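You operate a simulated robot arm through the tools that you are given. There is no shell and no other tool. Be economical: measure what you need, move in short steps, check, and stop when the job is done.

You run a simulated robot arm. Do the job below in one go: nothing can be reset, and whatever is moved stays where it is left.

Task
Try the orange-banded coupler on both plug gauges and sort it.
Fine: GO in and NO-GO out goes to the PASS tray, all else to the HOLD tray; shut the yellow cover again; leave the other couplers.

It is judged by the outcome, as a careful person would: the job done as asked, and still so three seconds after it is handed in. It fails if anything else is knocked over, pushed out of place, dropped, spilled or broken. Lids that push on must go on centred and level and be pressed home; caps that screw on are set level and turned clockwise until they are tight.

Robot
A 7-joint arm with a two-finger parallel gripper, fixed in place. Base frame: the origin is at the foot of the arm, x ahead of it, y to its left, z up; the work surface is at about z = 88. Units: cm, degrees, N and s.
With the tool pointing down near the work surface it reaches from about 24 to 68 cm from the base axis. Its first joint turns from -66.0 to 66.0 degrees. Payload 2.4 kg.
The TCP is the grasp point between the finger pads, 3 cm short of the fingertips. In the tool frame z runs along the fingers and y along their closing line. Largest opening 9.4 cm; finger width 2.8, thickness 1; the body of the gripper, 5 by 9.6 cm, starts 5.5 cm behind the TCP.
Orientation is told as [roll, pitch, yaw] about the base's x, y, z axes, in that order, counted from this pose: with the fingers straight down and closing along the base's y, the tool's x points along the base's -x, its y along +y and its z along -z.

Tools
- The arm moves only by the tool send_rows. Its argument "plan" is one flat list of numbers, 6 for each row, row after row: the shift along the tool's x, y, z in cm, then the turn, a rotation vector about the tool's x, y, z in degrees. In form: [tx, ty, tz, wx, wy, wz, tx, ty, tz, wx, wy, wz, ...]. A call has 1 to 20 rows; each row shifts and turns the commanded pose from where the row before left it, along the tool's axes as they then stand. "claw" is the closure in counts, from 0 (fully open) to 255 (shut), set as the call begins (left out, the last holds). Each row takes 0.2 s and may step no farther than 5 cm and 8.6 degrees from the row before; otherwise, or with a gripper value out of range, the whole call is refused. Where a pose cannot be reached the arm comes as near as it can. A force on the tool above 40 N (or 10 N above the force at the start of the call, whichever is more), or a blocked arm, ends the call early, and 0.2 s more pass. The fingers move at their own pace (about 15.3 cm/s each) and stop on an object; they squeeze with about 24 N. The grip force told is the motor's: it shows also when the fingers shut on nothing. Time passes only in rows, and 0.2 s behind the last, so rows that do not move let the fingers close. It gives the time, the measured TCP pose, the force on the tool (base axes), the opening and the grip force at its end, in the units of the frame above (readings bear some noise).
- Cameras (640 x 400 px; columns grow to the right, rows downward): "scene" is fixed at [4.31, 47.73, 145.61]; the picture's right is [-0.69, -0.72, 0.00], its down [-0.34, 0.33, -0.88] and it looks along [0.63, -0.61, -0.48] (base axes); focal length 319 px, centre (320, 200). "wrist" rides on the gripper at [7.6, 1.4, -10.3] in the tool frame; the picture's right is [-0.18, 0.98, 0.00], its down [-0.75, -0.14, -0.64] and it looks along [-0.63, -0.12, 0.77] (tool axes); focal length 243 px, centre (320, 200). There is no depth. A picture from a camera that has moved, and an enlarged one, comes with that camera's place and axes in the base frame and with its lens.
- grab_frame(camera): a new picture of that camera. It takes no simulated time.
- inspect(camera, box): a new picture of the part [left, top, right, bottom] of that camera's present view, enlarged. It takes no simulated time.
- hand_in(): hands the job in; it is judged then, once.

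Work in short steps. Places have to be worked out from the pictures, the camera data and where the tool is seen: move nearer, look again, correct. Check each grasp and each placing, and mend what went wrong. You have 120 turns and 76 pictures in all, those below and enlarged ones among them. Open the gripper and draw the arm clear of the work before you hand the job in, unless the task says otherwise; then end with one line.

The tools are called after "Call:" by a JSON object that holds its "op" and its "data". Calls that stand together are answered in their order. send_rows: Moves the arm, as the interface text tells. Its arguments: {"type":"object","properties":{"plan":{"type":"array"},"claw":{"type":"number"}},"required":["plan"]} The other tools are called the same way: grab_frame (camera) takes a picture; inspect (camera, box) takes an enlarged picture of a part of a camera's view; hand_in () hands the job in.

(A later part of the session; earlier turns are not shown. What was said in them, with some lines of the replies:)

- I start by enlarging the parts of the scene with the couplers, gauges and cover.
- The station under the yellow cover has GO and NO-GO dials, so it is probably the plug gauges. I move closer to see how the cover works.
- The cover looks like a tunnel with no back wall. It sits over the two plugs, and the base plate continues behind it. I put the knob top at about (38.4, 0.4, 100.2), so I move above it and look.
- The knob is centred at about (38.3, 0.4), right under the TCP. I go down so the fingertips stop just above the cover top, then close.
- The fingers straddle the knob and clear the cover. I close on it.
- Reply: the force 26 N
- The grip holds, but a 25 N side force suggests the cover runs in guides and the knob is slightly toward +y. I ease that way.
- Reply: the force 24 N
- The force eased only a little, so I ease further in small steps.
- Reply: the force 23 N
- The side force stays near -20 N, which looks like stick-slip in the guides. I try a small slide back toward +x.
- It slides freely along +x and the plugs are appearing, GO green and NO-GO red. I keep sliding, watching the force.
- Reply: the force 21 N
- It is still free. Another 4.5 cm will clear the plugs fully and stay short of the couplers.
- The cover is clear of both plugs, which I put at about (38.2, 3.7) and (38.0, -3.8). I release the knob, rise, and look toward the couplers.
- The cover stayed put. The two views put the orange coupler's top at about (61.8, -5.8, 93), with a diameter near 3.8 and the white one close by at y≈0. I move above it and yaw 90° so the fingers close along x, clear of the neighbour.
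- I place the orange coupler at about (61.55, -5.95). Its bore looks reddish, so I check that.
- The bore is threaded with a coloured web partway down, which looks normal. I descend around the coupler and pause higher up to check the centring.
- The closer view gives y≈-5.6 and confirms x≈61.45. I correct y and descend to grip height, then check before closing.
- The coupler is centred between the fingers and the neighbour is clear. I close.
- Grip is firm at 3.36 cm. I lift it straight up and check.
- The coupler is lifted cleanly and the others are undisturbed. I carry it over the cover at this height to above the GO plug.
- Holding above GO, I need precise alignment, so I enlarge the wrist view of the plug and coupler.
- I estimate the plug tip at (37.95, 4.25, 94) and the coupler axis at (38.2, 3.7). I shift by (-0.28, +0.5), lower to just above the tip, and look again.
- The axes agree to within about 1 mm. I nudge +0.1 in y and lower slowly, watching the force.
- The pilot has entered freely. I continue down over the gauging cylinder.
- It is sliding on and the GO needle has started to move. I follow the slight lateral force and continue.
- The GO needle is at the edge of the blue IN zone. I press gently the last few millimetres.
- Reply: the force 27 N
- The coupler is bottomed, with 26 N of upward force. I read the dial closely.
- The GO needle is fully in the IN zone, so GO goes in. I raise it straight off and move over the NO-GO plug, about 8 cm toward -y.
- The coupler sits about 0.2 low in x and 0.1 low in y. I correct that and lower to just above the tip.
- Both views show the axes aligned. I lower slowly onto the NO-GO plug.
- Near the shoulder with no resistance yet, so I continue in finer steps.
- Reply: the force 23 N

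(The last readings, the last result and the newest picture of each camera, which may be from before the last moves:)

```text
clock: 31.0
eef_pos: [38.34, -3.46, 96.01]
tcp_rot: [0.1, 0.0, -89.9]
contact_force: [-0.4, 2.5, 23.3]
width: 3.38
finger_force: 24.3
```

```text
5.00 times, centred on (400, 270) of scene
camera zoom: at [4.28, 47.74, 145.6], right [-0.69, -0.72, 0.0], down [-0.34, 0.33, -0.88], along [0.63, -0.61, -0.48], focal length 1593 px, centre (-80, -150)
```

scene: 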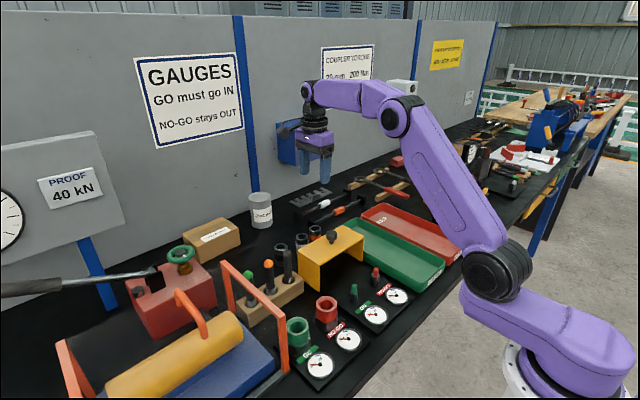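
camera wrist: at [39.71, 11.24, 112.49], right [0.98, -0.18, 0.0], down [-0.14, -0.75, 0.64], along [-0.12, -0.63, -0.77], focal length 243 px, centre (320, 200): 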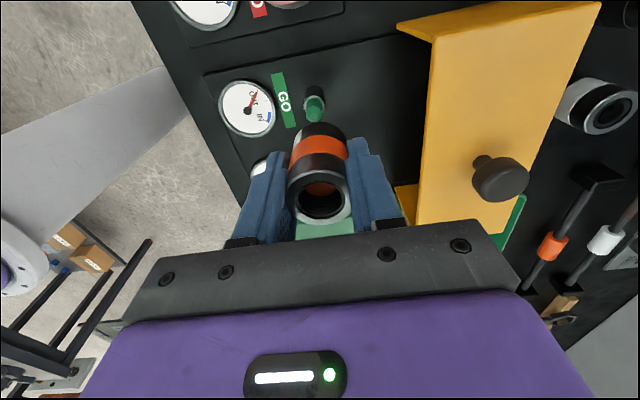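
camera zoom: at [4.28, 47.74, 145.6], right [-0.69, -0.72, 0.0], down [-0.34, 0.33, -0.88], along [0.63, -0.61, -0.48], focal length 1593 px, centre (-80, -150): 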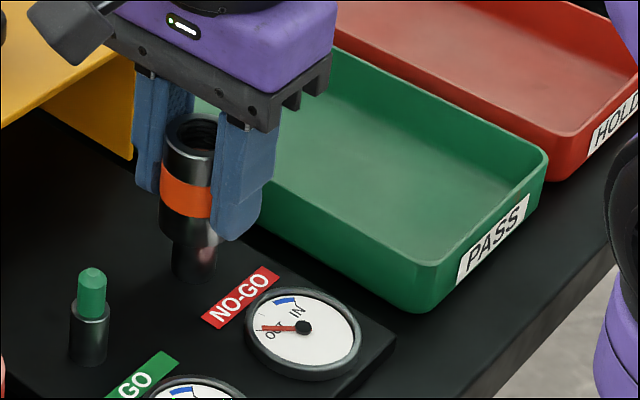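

It is blocked at z≈96 with 23 N, and the needle still reads OUT. x drifted to 38.3, so I back off, recentre to x≈37.95, and retry to rule out misalignment.

Call:
{"op": "send_rows", "data": {"plan": [0, 0, -0.6, 0, 0, 0, 0, -0.15, 0, 0, 0, 0, 0, 0, 0, 0, 0, 0]}}

Call:
{"op": "inspect", "data": {"camera": "wrist", "box": [270, 70, 370, 230]}}

Call:
{"op": "inspect", "data": {"camera": "scene", "box": [375, 240, 415, 290]}}

```text
clock: 31.8
eef_pos: [37.89, -3.49, 96.55]
tcp_rot: [0.0, 0.0, -90.0]
contact_force: [0.2, -0.2, -3.3]
width: 3.34
finger_force: 24.2
```

```text
2.50 times, centred on (320, 150) of wrist
camera zoom: at [39.34, 4.05, 106.75], right [0.98, -0.18, 0.0], down [-0.14, -0.75, 0.64], along [-0.12, -0.63, -0.77], focal length 606 px, centre (320, 325)
```

zoom: 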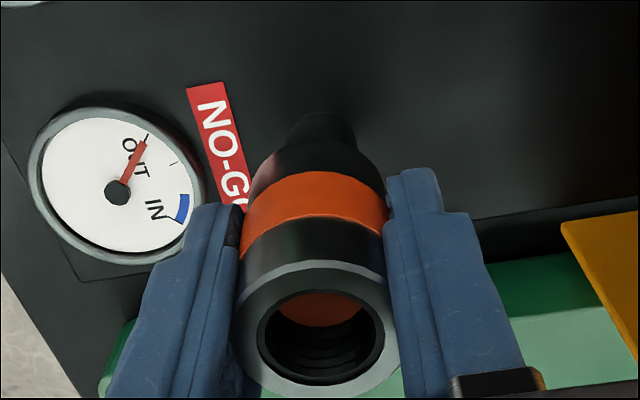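

```text
8.00 times, centred on (395, 265) of scene
camera zoom: at [4.31, 47.73, 145.61], right [-0.69, -0.72, 0.0], down [-0.34, 0.33, -0.88], along [0.63, -0.61, -0.48], focal length 2549 px, centre (-280, -320)
```

zoom: 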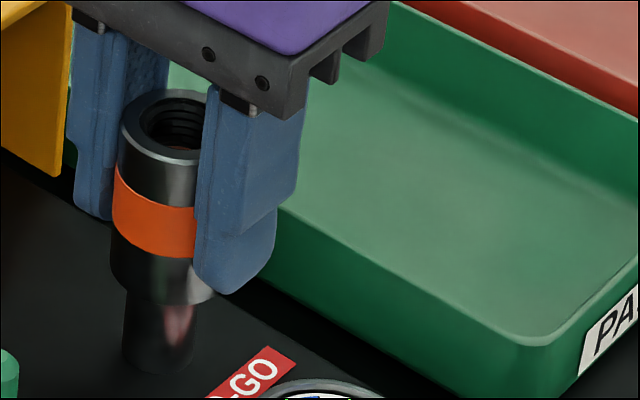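

The view now shows the plug about 0.1 toward +x. I shift ty +0.12 and press again gently.

Call:
{"op": "send_rows", "data": {"plan": [0, 0.12, 0, 0, 0, 0, 0, 0, 0.2, 0, 0, 0, 0, 0, 0.2, 0, 0, 0, 0, 0, 0.15, 0, 0, 0, 0, 0, 0.1, 0, 0, 0, 0, 0, 0, 0, 0, 0]}}

```text
clock: 33.2
eef_pos: [38.15, -3.52, 95.87]
tcp_rot: [0.0, 0.1, -90.0]
contact_force: [0.3, -0.9, -2.6]
width: 3.31
finger_force: 24.0
```

There is no resistance at 95.87, so the earlier stop may have been misalignment. I continue in small steps.

Call:
{"op": "send_rows", "data": {"plan": [0, 0, 0.2, 0, 0, 0, 0, 0, 0.2, 0, 0, 0, 0, 0, 0.1, 0, 0, 0, 0, 0, 0, 0, 0, 0]}}

Call:
{"op": "inspect", "data": {"camera": "scene", "box": [365, 230, 435, 310]}}

```text
clock: 34.2
eef_pos: [38.1, -3.43, 95.39]
tcp_rot: [0.0, 0.0, -89.9]
contact_force: [-3.6, 3.8, 24.5]
width: 3.37
finger_force: 24.0
```

```text
5.00 times, centred on (400, 270) of scene
camera zoom: at [4.27, 47.75, 145.6], right [-0.69, -0.72, 0.0], down [-0.34, 0.33, -0.88], along [0.63, -0.61, -0.48], focal length 1593 px, centre (-80, -150)
```

zoom: 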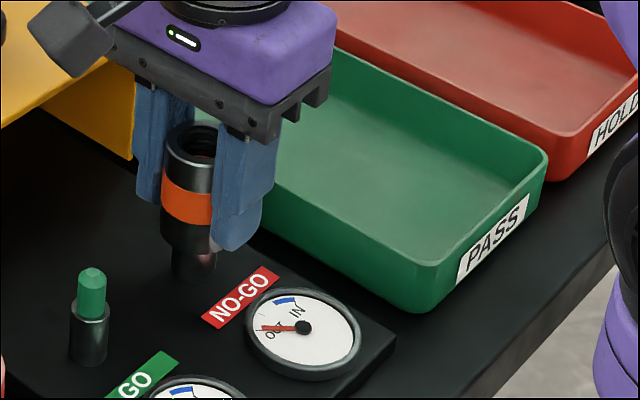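

It went 0.6 lower, then stopped again with a side force toward -x,+y. I back off slightly, follow that force, and retry.

Call:
{"op": "send_rows", "data": {"plan": [0, 0, -0.35, 0, 0, 0, 0.08, -0.08, 0, 0, 0, 0, 0, 0, 0, 0, 0, 0, 0, 0, 0.2, 0, 0, 0, 0, 0, 0.2, 0, 0, 0, 0, 0, 0.1, 0, 0, 0, 0, 0, 0, 0, 0, 0]}}

Call:
{"op": "inspect", "data": {"camera": "scene", "box": [375, 240, 415, 290]}}

Call:
{"op": "inspect", "data": {"camera": "wrist", "box": [160, 70, 380, 230]}}

```text
clock: 35.8
eef_pos: [37.97, -3.33, 95.28]
tcp_rot: [0.1, 0.0, -90.0]
contact_force: [-3.6, 0.4, 27.1]
width: 3.35
finger_force: 23.8
```

```text
8.00 times, centred on (395, 265) of scene
camera zoom: at [4.26, 47.74, 145.61], right [-0.69, -0.72, 0.0], down [-0.34, 0.33, -0.88], along [0.63, -0.61, -0.48], focal length 2549 px, centre (-280, -320)
```

zoom: 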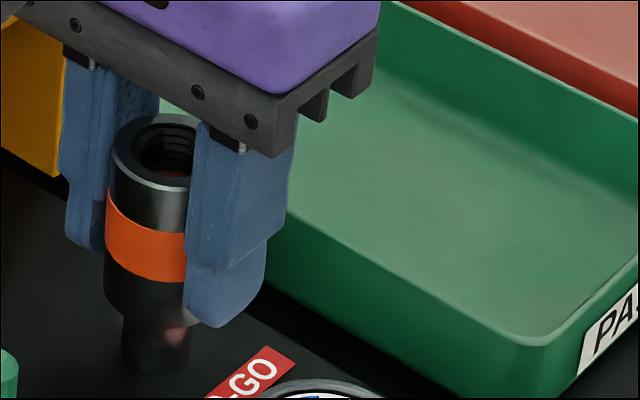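

```text
2.50 times, centred on (270, 150) of wrist
camera zoom: at [39.42, 4.18, 105.47], right [0.98, -0.18, 0.0], down [-0.14, -0.75, 0.64], along [-0.12, -0.63, -0.77], focal length 606 px, centre (445, 325)
```

zoom: 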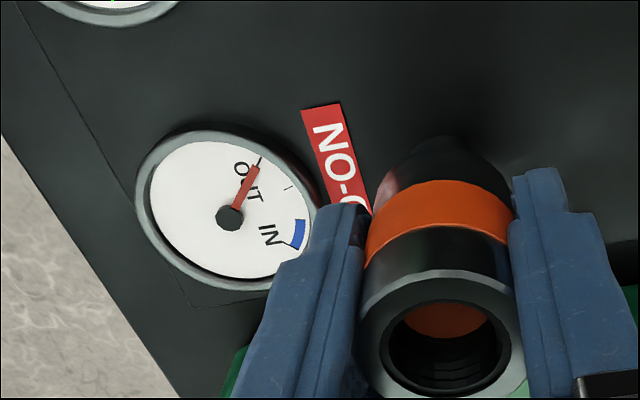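

Still blocked at about 95.3 with OUT showing. To be sure this is the gauge and not misalignment, I search small offsets under light pressure and watch for any drop in z.

Call:
{"op": "send_rows", "data": {"plan": [0, -0.08, -0.05, 0, 0, 0, 0, 0, 0, 0, 0, 0, 0.08, 0, 0, 0, 0, 0, 0, 0, 0, 0, 0, 0]}}

Call:
{"op": "send_rows", "data": {"plan": [-0.08, 0, 0, 0, 0, 0, -0.08, 0, 0, 0, 0, 0, 0, 0, 0, 0, 0, 0]}}

Call:
{"op": "send_rows", "data": {"plan": [0, 0.08, 0, 0, 0, 0, 0, 0.08, 0, 0, 0, 0, 0, 0, 0, 0, 0, 0]}}

Call:
{"op": "send_rows", "data": {"plan": [0.08, 0, 0, 0, 0, 0, 0.08, 0, 0, 0, 0, 0, 0, -0.08, 0, 0, 0, 0, -0.08, 0, 0, 0, 0, 0, 0, 0, 0, 0, 0, 0]}}

```text
clock: 36.8
eef_pos: [38.15, -3.34, 95.2]
tcp_rot: [0.1, -0.1, -90.0]
contact_force: [10.1, -1.1, 2.5]
width: 3.37
finger_force: 24.0
```

```text
clock: 37.6
eef_pos: [38.06, -3.43, 95.25]
tcp_rot: [0.1, -0.1, -89.9]
contact_force: [8.0, 4.8, 7.4]
width: 3.36
finger_force: 24.1
```

```text
clock: 38.4
eef_pos: [38.02, -3.49, 95.26]
tcp_rot: [-0.1, 0.0, -89.9]
contact_force: [-5.9, 1.9, 21.5]
width: 3.34
finger_force: 23.9
```

```text
clock: 39.6
eef_pos: [37.97, -3.45, 95.25]
tcp_rot: [-0.1, 0.0, -90.0]
contact_force: [0.2, -0.8, -1.8]
width: 3.36
finger_force: 23.7
```

It is now centred, with no side load and no vertical load. I press straight down in small steps.

Call:
{"op": "send_rows", "data": {"plan": [0, 0, 0.15, 0, 0, 0, 0, 0, 0.15, 0, 0, 0, 0, 0, 0, 0, 0, 0]}}

Call:
{"op": "inspect", "data": {"camera": "scene", "box": [375, 240, 435, 310]}}

```text
clock: 40.4
eef_pos: [37.93, -3.27, 94.96]
tcp_rot: [0.2, 0.0, -89.9]
contact_force: [-3.2, 3.8, 25.8]
width: 3.35
finger_force: 24.3
```

```text
5.71 times, centred on (405, 275) of scene
camera zoom: at [4.27, 47.74, 145.6], right [-0.69, -0.72, 0.0], down [-0.34, 0.33, -0.88], along [0.63, -0.61, -0.48], focal length 1821 px, centre (-166, -229)
```

zoom: 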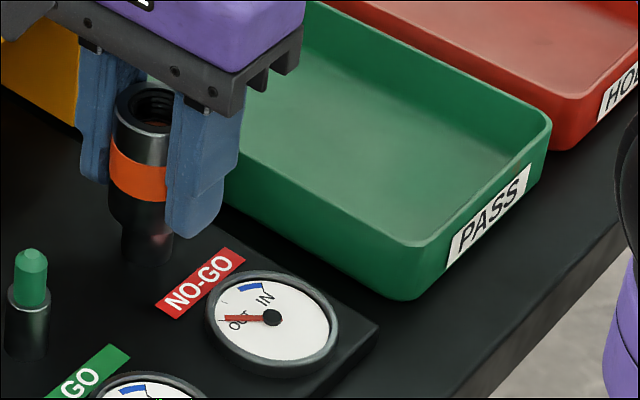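

z creeps down at the same 25 N each time while the dial stays on OUT, so the coupler may be slipping up in the grip. I compare the wrist view.

Call:
{"op": "inspect", "data": {"camera": "wrist", "box": [270, 70, 370, 230]}}

Call:
{"op": "inspect", "data": {"camera": "scene", "box": [375, 240, 415, 290]}}

```text
2.50 times, centred on (320, 150) of wrist
camera zoom: at [39.41, 4.2, 105.24], right [0.98, -0.18, 0.0], down [-0.14, -0.75, 0.64], along [-0.12, -0.63, -0.77], focal length 606 px, centre (320, 325)
```

zoom: 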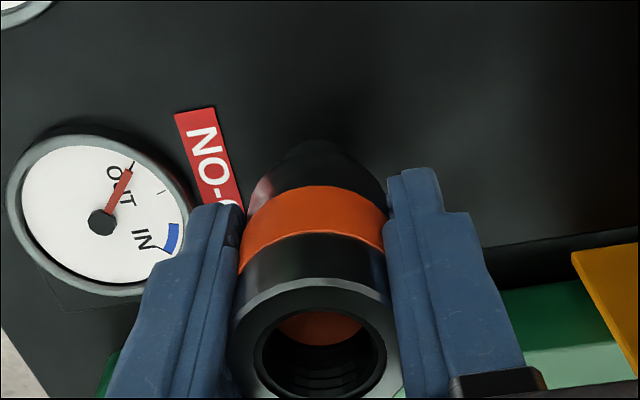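

```text
8.00 times, centred on (395, 265) of scene
camera zoom: at [4.27, 47.74, 145.6], right [-0.69, -0.72, 0.0], down [-0.34, 0.33, -0.88], along [0.63, -0.61, -0.48], focal length 2549 px, centre (-280, -320)
```

zoom: 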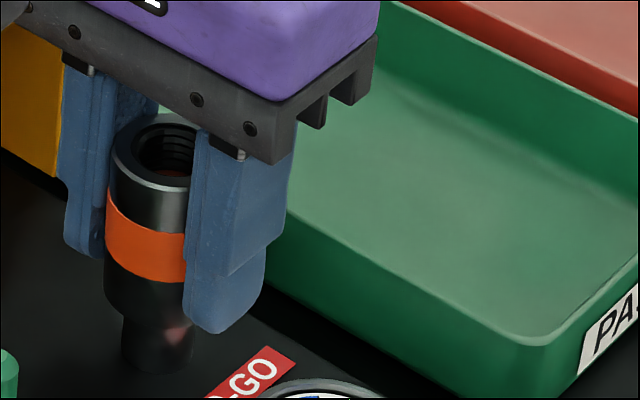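

The coupler did not move on the plug; it only slipped up about 1 cm in the fingers. So with the coupler centred and pressed at 25 N, NO-GO stays OUT. With GO in, the result is PASS, and I lift off and carry it over the PASS tray.

Call:
{"op": "send_rows", "data": {"plan": [0, 0, -0.5, 0, 0, 0, 0, 0, -2, 0, 0, 0, 0, 0, -4, 0, 0, 0, 0, 0, -4, 0, 0, 0, -3.2, 1.5, 0, 0, 0, 0, -3.2, 1.5, 0, 0, 0, 0, -3.2, 1.5, 0, 0, 0, 0, -3.2, 1.5, 0, 0, 0, 0, 0, 0, 0, 0, 0, 0]}}

Call:
{"op": "grab_frame", "data": {"camera": "wrist"}}

Call:
{"op": "inspect", "data": {"camera": "scene", "box": [330, 170, 470, 310]}}

```text
clock: 42.4
eef_pos: [44.08, -16.32, 105.47]
tcp_rot: [0.0, 0.0, -89.9]
contact_force: [0.6, -0.3, -2.4]
width: 3.35
finger_force: 24.3
```

```text
23 pictures are left
camera wrist: at [45.4, -8.63, 115.7], right [0.98, -0.18, 0.0], down [-0.14, -0.75, 0.64], along [-0.12, -0.63, -0.77], focal length 243 px, centre (320, 200)
```

wrist: 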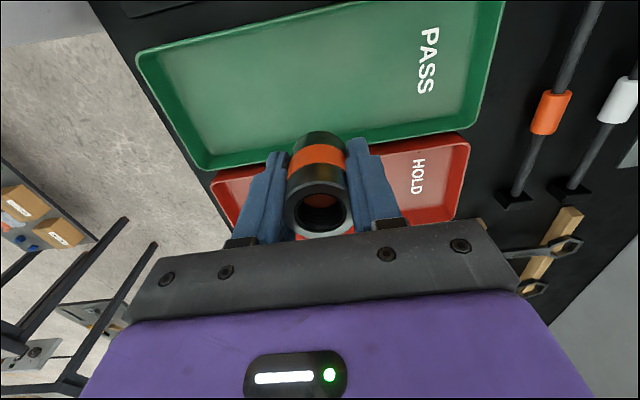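

```text
2.86 times, centred on (400, 240) of scene
camera zoom: at [4.31, 47.73, 145.61], right [-0.69, -0.72, 0.0], down [-0.34, 0.33, -0.88], along [0.63, -0.61, -0.48], focal length 910 px, centre (91, 86)
```

zoom: 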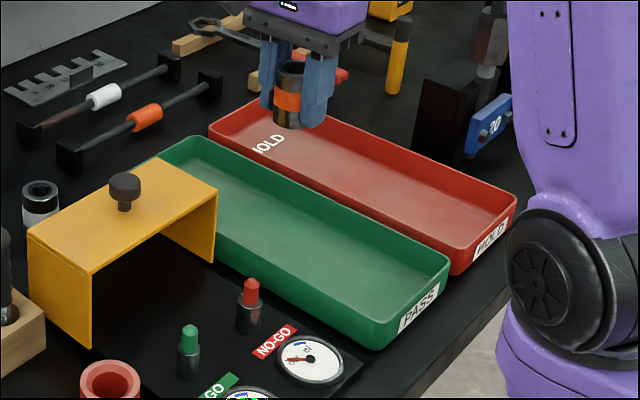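

The tray centre is at about y=-15.8. I shift +0.5 and lower to just above the tray floor.

Call:
{"op": "send_rows", "data": {"plan": [0.5, 0, 4, 0, 0, 0, 0, 0, 4, 0, 0, 0, 0, 0, 3.5, 0, 0, 0, 0, 0, 0, 0, 0, 0]}}

Call:
{"op": "inspect", "data": {"camera": "scene", "box": [370, 190, 440, 260]}}

```text
clock: 43.4
eef_pos: [43.98, -15.63, 93.85]
tcp_rot: [0.0, 0.0, -90.1]
contact_force: [-0.5, -0.3, -2.3]
width: 3.34
finger_force: 24.1
```

```text
5.71 times, centred on (405, 225) of scene
camera zoom: at [4.31, 47.73, 145.61], right [-0.69, -0.72, 0.0], down [-0.34, 0.33, -0.88], along [0.63, -0.61, -0.48], focal length 1821 px, centre (-166, 57)
```

zoom: 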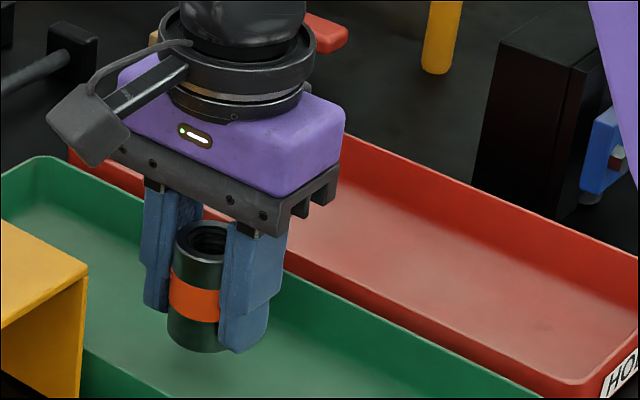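

Coupler is vertical, just above the floor. I lower in small steps until contact.

Call:
{"op": "send_rows", "data": {"plan": [0, 0, 0.5, 0, 0, 0, 0, 0, 0.4, 0, 0, 0, 0, 0, 0.3, 0, 0, 0, 0, 0, 0.2, 0, 0, 0, 0, 0, 0, 0, 0, 0]}}

```text
clock: 44.6
eef_pos: [44.08, -15.78, 92.55]
tcp_rot: [0.0, 0.1, -90.0]
contact_force: [0.0, -0.1, -1.9]
width: 3.37
finger_force: 24.7
```

Call:
{"op": "send_rows", "data": {"plan": [0, 0, 0.2, 0, 0, 0, 0, 0, 0.2, 0, 0, 0, 0, 0, 0.15, 0, 0, 0, 0, 0, 0, 0, 0, 0]}}

Call:
{"op": "inspect", "data": {"camera": "scene", "box": [370, 190, 440, 260]}}

```text
clock: 45.6
eef_pos: [44.11, -15.68, 92.09]
tcp_rot: [0.0, 0.1, -90.0]
contact_force: [-0.3, 0.5, -1.8]
width: 3.37
finger_force: 24.3
```

```text
5.71 times, centred on (405, 225) of scene
camera zoom: at [4.31, 47.73, 145.61], right [-0.69, -0.72, 0.0], down [-0.34, 0.33, -0.88], along [0.63, -0.61, -0.48], focal length 1821 px, centre (-166, 57)
```

zoom: 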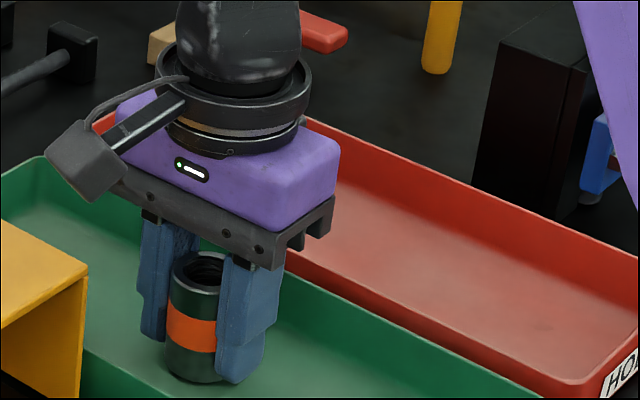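

Very close to the floor but no contact yet; a few more millimetres in fine steps.

Call:
{"op": "send_rows", "data": {"plan": [0, 0, 0.12, 0, 0, 0, 0, 0, 0.12, 0, 0, 0, 0, 0, 0.12, 0, 0, 0, 0, 0, 0, 0, 0, 0]}}

```text
clock: 46.6
eef_pos: [44.05, -15.77, 91.72]
tcp_rot: [0.2, -0.1, -90.0]
contact_force: [-4.3, 1.2, 23.5]
width: 3.39
finger_force: 23.9
```

It is on the tray floor. I relieve the pressure, open moderately, and rise.

Call:
{"op": "send_rows", "data": {"plan": [0, 0, -0.12, 0, 0, 0, 0, 0, 0, 0, 0, 0]}}

Call:
{"op": "send_rows", "data": {"plan": [0, 0, 0, 0, 0, 0, 0, 0, 0, 0, 0, 0, 0, 0, 0, 0, 0, 0, 0, 0, -3, 0, 0, 0, 0, 0, -5, 0, 0, 0, 0, 0, -5, 0, 0, 0, 0, 0, -5, 0, 0, 0, 0, 0, 0, 0, 0, 0], "claw": 100}}

Call:
{"op": "inspect", "data": {"camera": "scene", "box": [310, 180, 450, 320]}}

```text
clock: 47.2
eef_pos: [44.04, -15.62, 91.64]
tcp_rot: [-0.1, 0.1, -89.9]
contact_force: [-0.1, 0.1, -0.9]
width: 3.38
finger_force: 23.9
```

```text
clock: 49.0
eef_pos: [43.9, -15.85, 110.04]
tcp_rot: [0.1, 0.0, -89.9]
contact_force: [-0.7, 0.8, -0.3]
width: 5.75
finger_force: 0.1
```

```text
2.86 times, centred on (380, 250) of scene
camera zoom: at [4.31, 47.73, 145.61], right [-0.69, -0.72, 0.0], down [-0.34, 0.33, -0.88], along [0.63, -0.61, -0.48], focal length 910 px, centre (149, 57)
```

zoom: 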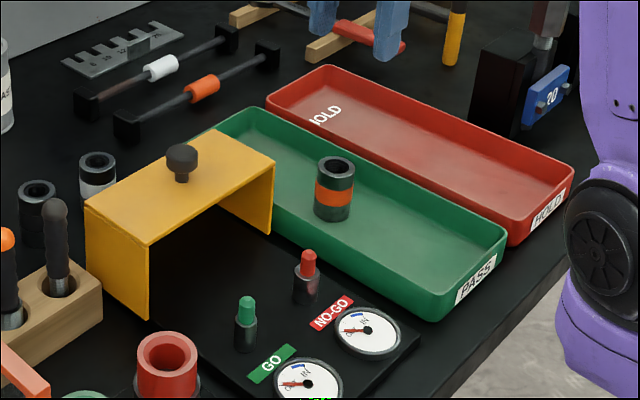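

The coupler stands upright in the PASS tray and both dials are back to OUT. Now the cover: I go above its knob at about (49.0, 0.53).

Call:
{"op": "send_rows", "data": {"plan": [4.1, 1.28, 0, 0, 0, 0, 4.1, 1.28, 0, 0, 0, 0, 4.1, 1.28, 0, 0, 0, 0, 4.1, 1.28, 0, 0, 0, 0, 0, 0, 4, 0, 0, 0, 0, 0, 0, 0, 0, 0], "claw": 85}}

Call:
{"op": "grab_frame", "data": {"camera": "wrist"}}

Call:
{"op": "inspect", "data": {"camera": "scene", "box": [310, 190, 410, 280]}}

```text
clock: 50.4
eef_pos: [49.19, 0.74, 105.86]
tcp_rot: [-0.1, 0.1, -90.0]
contact_force: [0.7, -0.7, -0.1]
width: 6.29
finger_force: 0.1
```

```text
18 pictures are left
camera wrist: at [50.54, 8.27, 115.99], right [0.98, -0.18, 0.0], down [-0.14, -0.75, 0.64], along [-0.12, -0.63, -0.77], focal length 243 px, centre (320, 200)
```

wrist: 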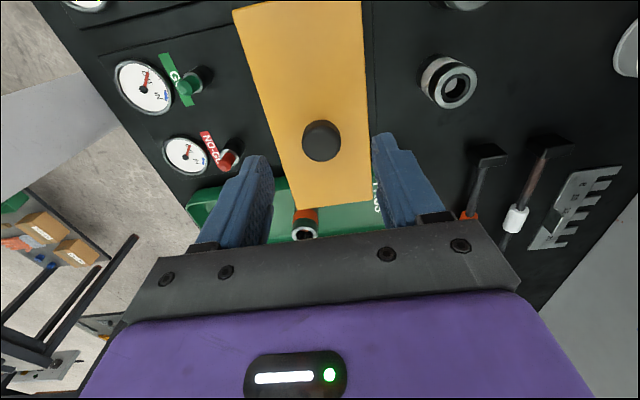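

```text
4.44 times, centred on (360, 235) of scene
camera zoom: at [4.31, 47.73, 145.61], right [-0.69, -0.72, 0.0], down [-0.34, 0.33, -0.88], along [0.63, -0.61, -0.48], focal length 1416 px, centre (142, 44)
```

zoom: 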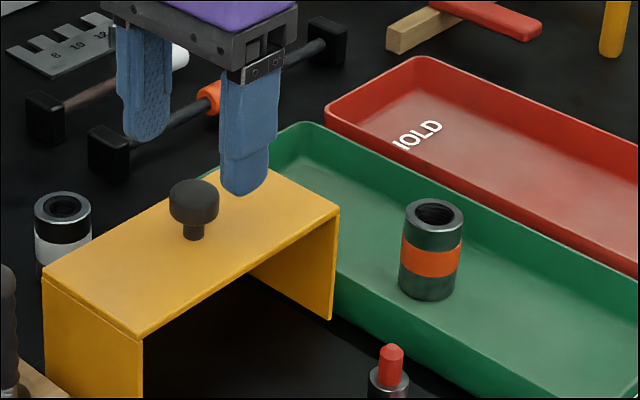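

The knob is at (49.1, 0.6), under the TCP. I descend to the same height as before and grip.

Call:
{"op": "send_rows", "data": {"plan": [-0.12, -0.05, 2, 0, 0, 0, 0, 0, 2, 0, 0, 0, 0, 0, 0.7, 0, 0, 0, 0, 0, 0, 0, 0, 0]}}

Call:
{"op": "send_rows", "data": {"plan": [0, 0, 0, 0, 0, 0, 0, 0, 0, 0, 0, 0, 0, 0, 0, 0, 0, 0], "claw": 255}}

```text
clock: 51.4
eef_pos: [49.07, 0.56, 101.06]
tcp_rot: [0.0, -0.1, -90.0]
contact_force: [-0.6, -0.3, 0.5]
width: 6.28
finger_force: 0.0
```

```text
clock: 52.2
eef_pos: [49.13, 0.49, 101.03]
tcp_rot: [-0.1, -0.1, -89.9]
contact_force: [-0.2, 0.5, -3.3]
width: 2.76
finger_force: 45.0
```

Gripped with no side load. I slide the cover back toward -x.

Call:
{"op": "send_rows", "data": {"plan": [0, -1, 0, 0, 0, 0, 0, -1, 0, 0, 0, 0, 0, -1, 0, 0, 0, 0, 0, -1, 0, 0, 0, 0, 0, -1, 0, 0, 0, 0, 0, -1, 0, 0, 0, 0, 0, -1, 0, 0, 0, 0, 0, -1, 0, 0, 0, 0, 0, -1, 0, 0, 0, 0, 0, -1, 0, 0, 0, 0, 0, -0.3, 0, 0, 0, 0, 0, 0, 0, 0, 0, 0]}}

Call:
{"op": "inspect", "data": {"camera": "scene", "box": [300, 220, 420, 335]}}

```text
clock: 54.8
eef_pos: [38.65, 0.6, 101.0]
tcp_rot: [0.0, 0.0, -90.0]
contact_force: [0.4, -2.7, -20.6]
width: 2.79
finger_force: 44.7
```

```text
3.48 times, centred on (360, 278) of scene
camera zoom: at [4.33, 47.72, 145.61], right [-0.69, -0.72, 0.0], down [-0.34, 0.33, -0.88], along [0.63, -0.61, -0.48], focal length 1108 px, centre (181, -70)
```

zoom: 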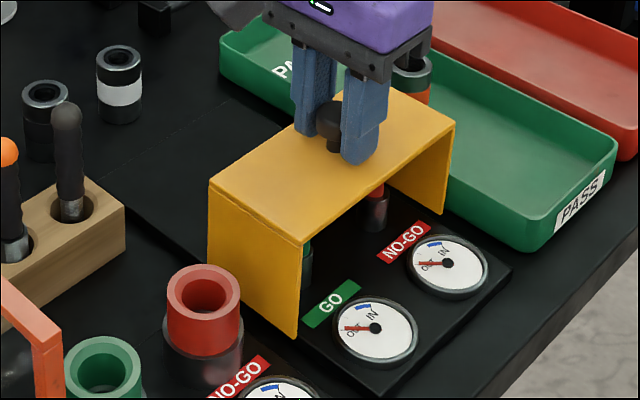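

The cover is about 3 mm short of its original place. I push gently to the stop.

Call:
{"op": "send_rows", "data": {"plan": [0, -0.15, 0, 0, 0, 0, 0, -0.15, 0, 0, 0, 0, 0, 0, 0, 0, 0, 0]}}

Call:
{"op": "inspect", "data": {"camera": "scene", "box": [300, 220, 420, 335]}}

```text
clock: 55.6
eef_pos: [38.48, 0.52, 101.08]
tcp_rot: [0.0, 0.0, -89.9]
contact_force: [3.6, -2.1, -25.0]
width: 2.75
finger_force: 45.0
```

```text
3.48 times, centred on (360, 278) of scene
camera zoom: at [4.35, 47.73, 145.61], right [-0.69, -0.72, 0.0], down [-0.34, 0.33, -0.88], along [0.63, -0.61, -0.48], focal length 1108 px, centre (181, -70)
```

zoom: 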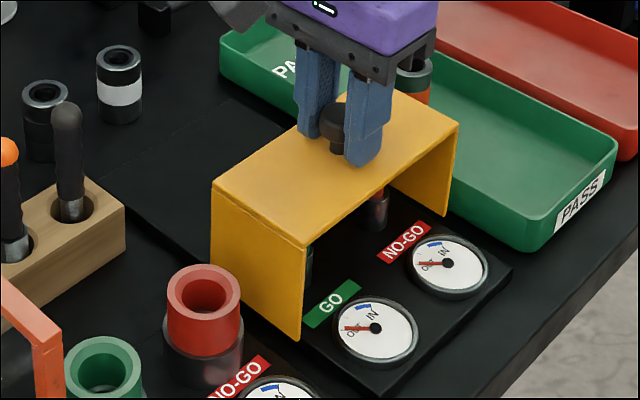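

The cover corners match the original picture. One more tiny push confirms the stop, then I release and rise.

Call:
{"op": "send_rows", "data": {"plan": [0, -0.1, 0.05, 0, 0, 0, 0, 0, 0, 0, 0, 0]}}

Call:
{"op": "send_rows", "data": {"plan": [0, 0, 0, 0, 0, 0, 0, 0, 0, 0, 0, 0, 0, 0, 0, 0, 0, 0, 0, 0, -3, 0, 0, 0, 0, 0, -5, 0, 0, 0, 0, 0, -5, 0, 0, 0, 0, 0, -5, 0, 0, 0, 0, 0, 0, 0, 0, 0], "claw": 85}}

Call:
{"op": "inspect", "data": {"camera": "scene", "box": [300, 220, 420, 335]}}

Call:
{"op": "grab_frame", "data": {"camera": "scene"}}

```text
clock: 56.2
eef_pos: [38.45, 0.52, 101.06]
tcp_rot: [0.1, 0.0, -90.0]
contact_force: [5.7, -0.8, -12.0]
width: 2.78
finger_force: 45.1
```

```text
clock: 58.0
eef_pos: [38.6, 0.51, 119.04]
tcp_rot: [0.0, 0.0, -90.0]
contact_force: [0.5, 0.2, 0.4]
width: 6.28
finger_force: 0.1
```

```text
3.48 times, centred on (360, 278) of scene
camera zoom: at [4.31, 47.73, 145.61], right [-0.69, -0.72, 0.0], down [-0.34, 0.33, -0.88], along [0.63, -0.61, -0.48], focal length 1108 px, centre (181, -70)
```

zoom: 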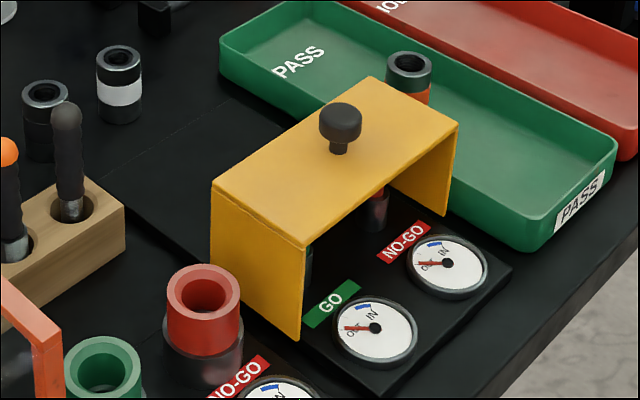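

```text
13 pictures are left
```

scene: 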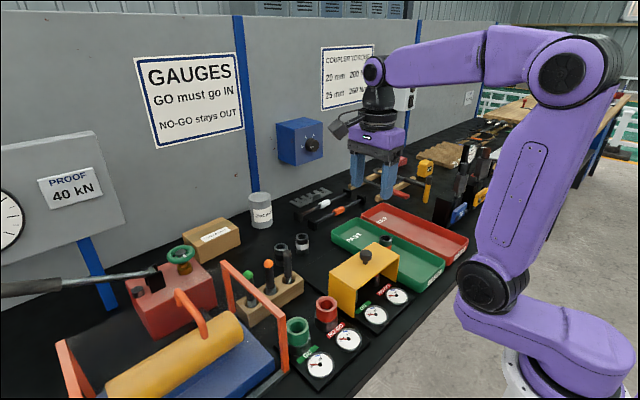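

The cover is shut exactly as it was at the start, the coupler is in the PASS tray and the other couplers are untouched. I open the gripper fully, draw back a little, and hand in.

Call:
{"op": "send_rows", "data": {"plan": [0, 0, -4, 0, 0, 0, 0, 0, -3, 0, 0, 0, 0, 0, 0, 0, 0, 0], "claw": 0}}

Call:
{"op": "hand_in", "data": {}}

```text
clock: 58.8
eef_pos: [38.48, 0.55, 126.18]
tcp_rot: [0.0, 0.0, -90.0]
contact_force: [-0.7, 0.0, 0.6]
width: 9.41
finger_force: 0.0
```

```text
The job is handed in.
```

The orange-banded coupler went fully onto the GO plug and stayed off the NO-GO plug when pressed at about 25 N, so it is in the PASS tray; the yellow cover is shut again and the other couplers were not moved.
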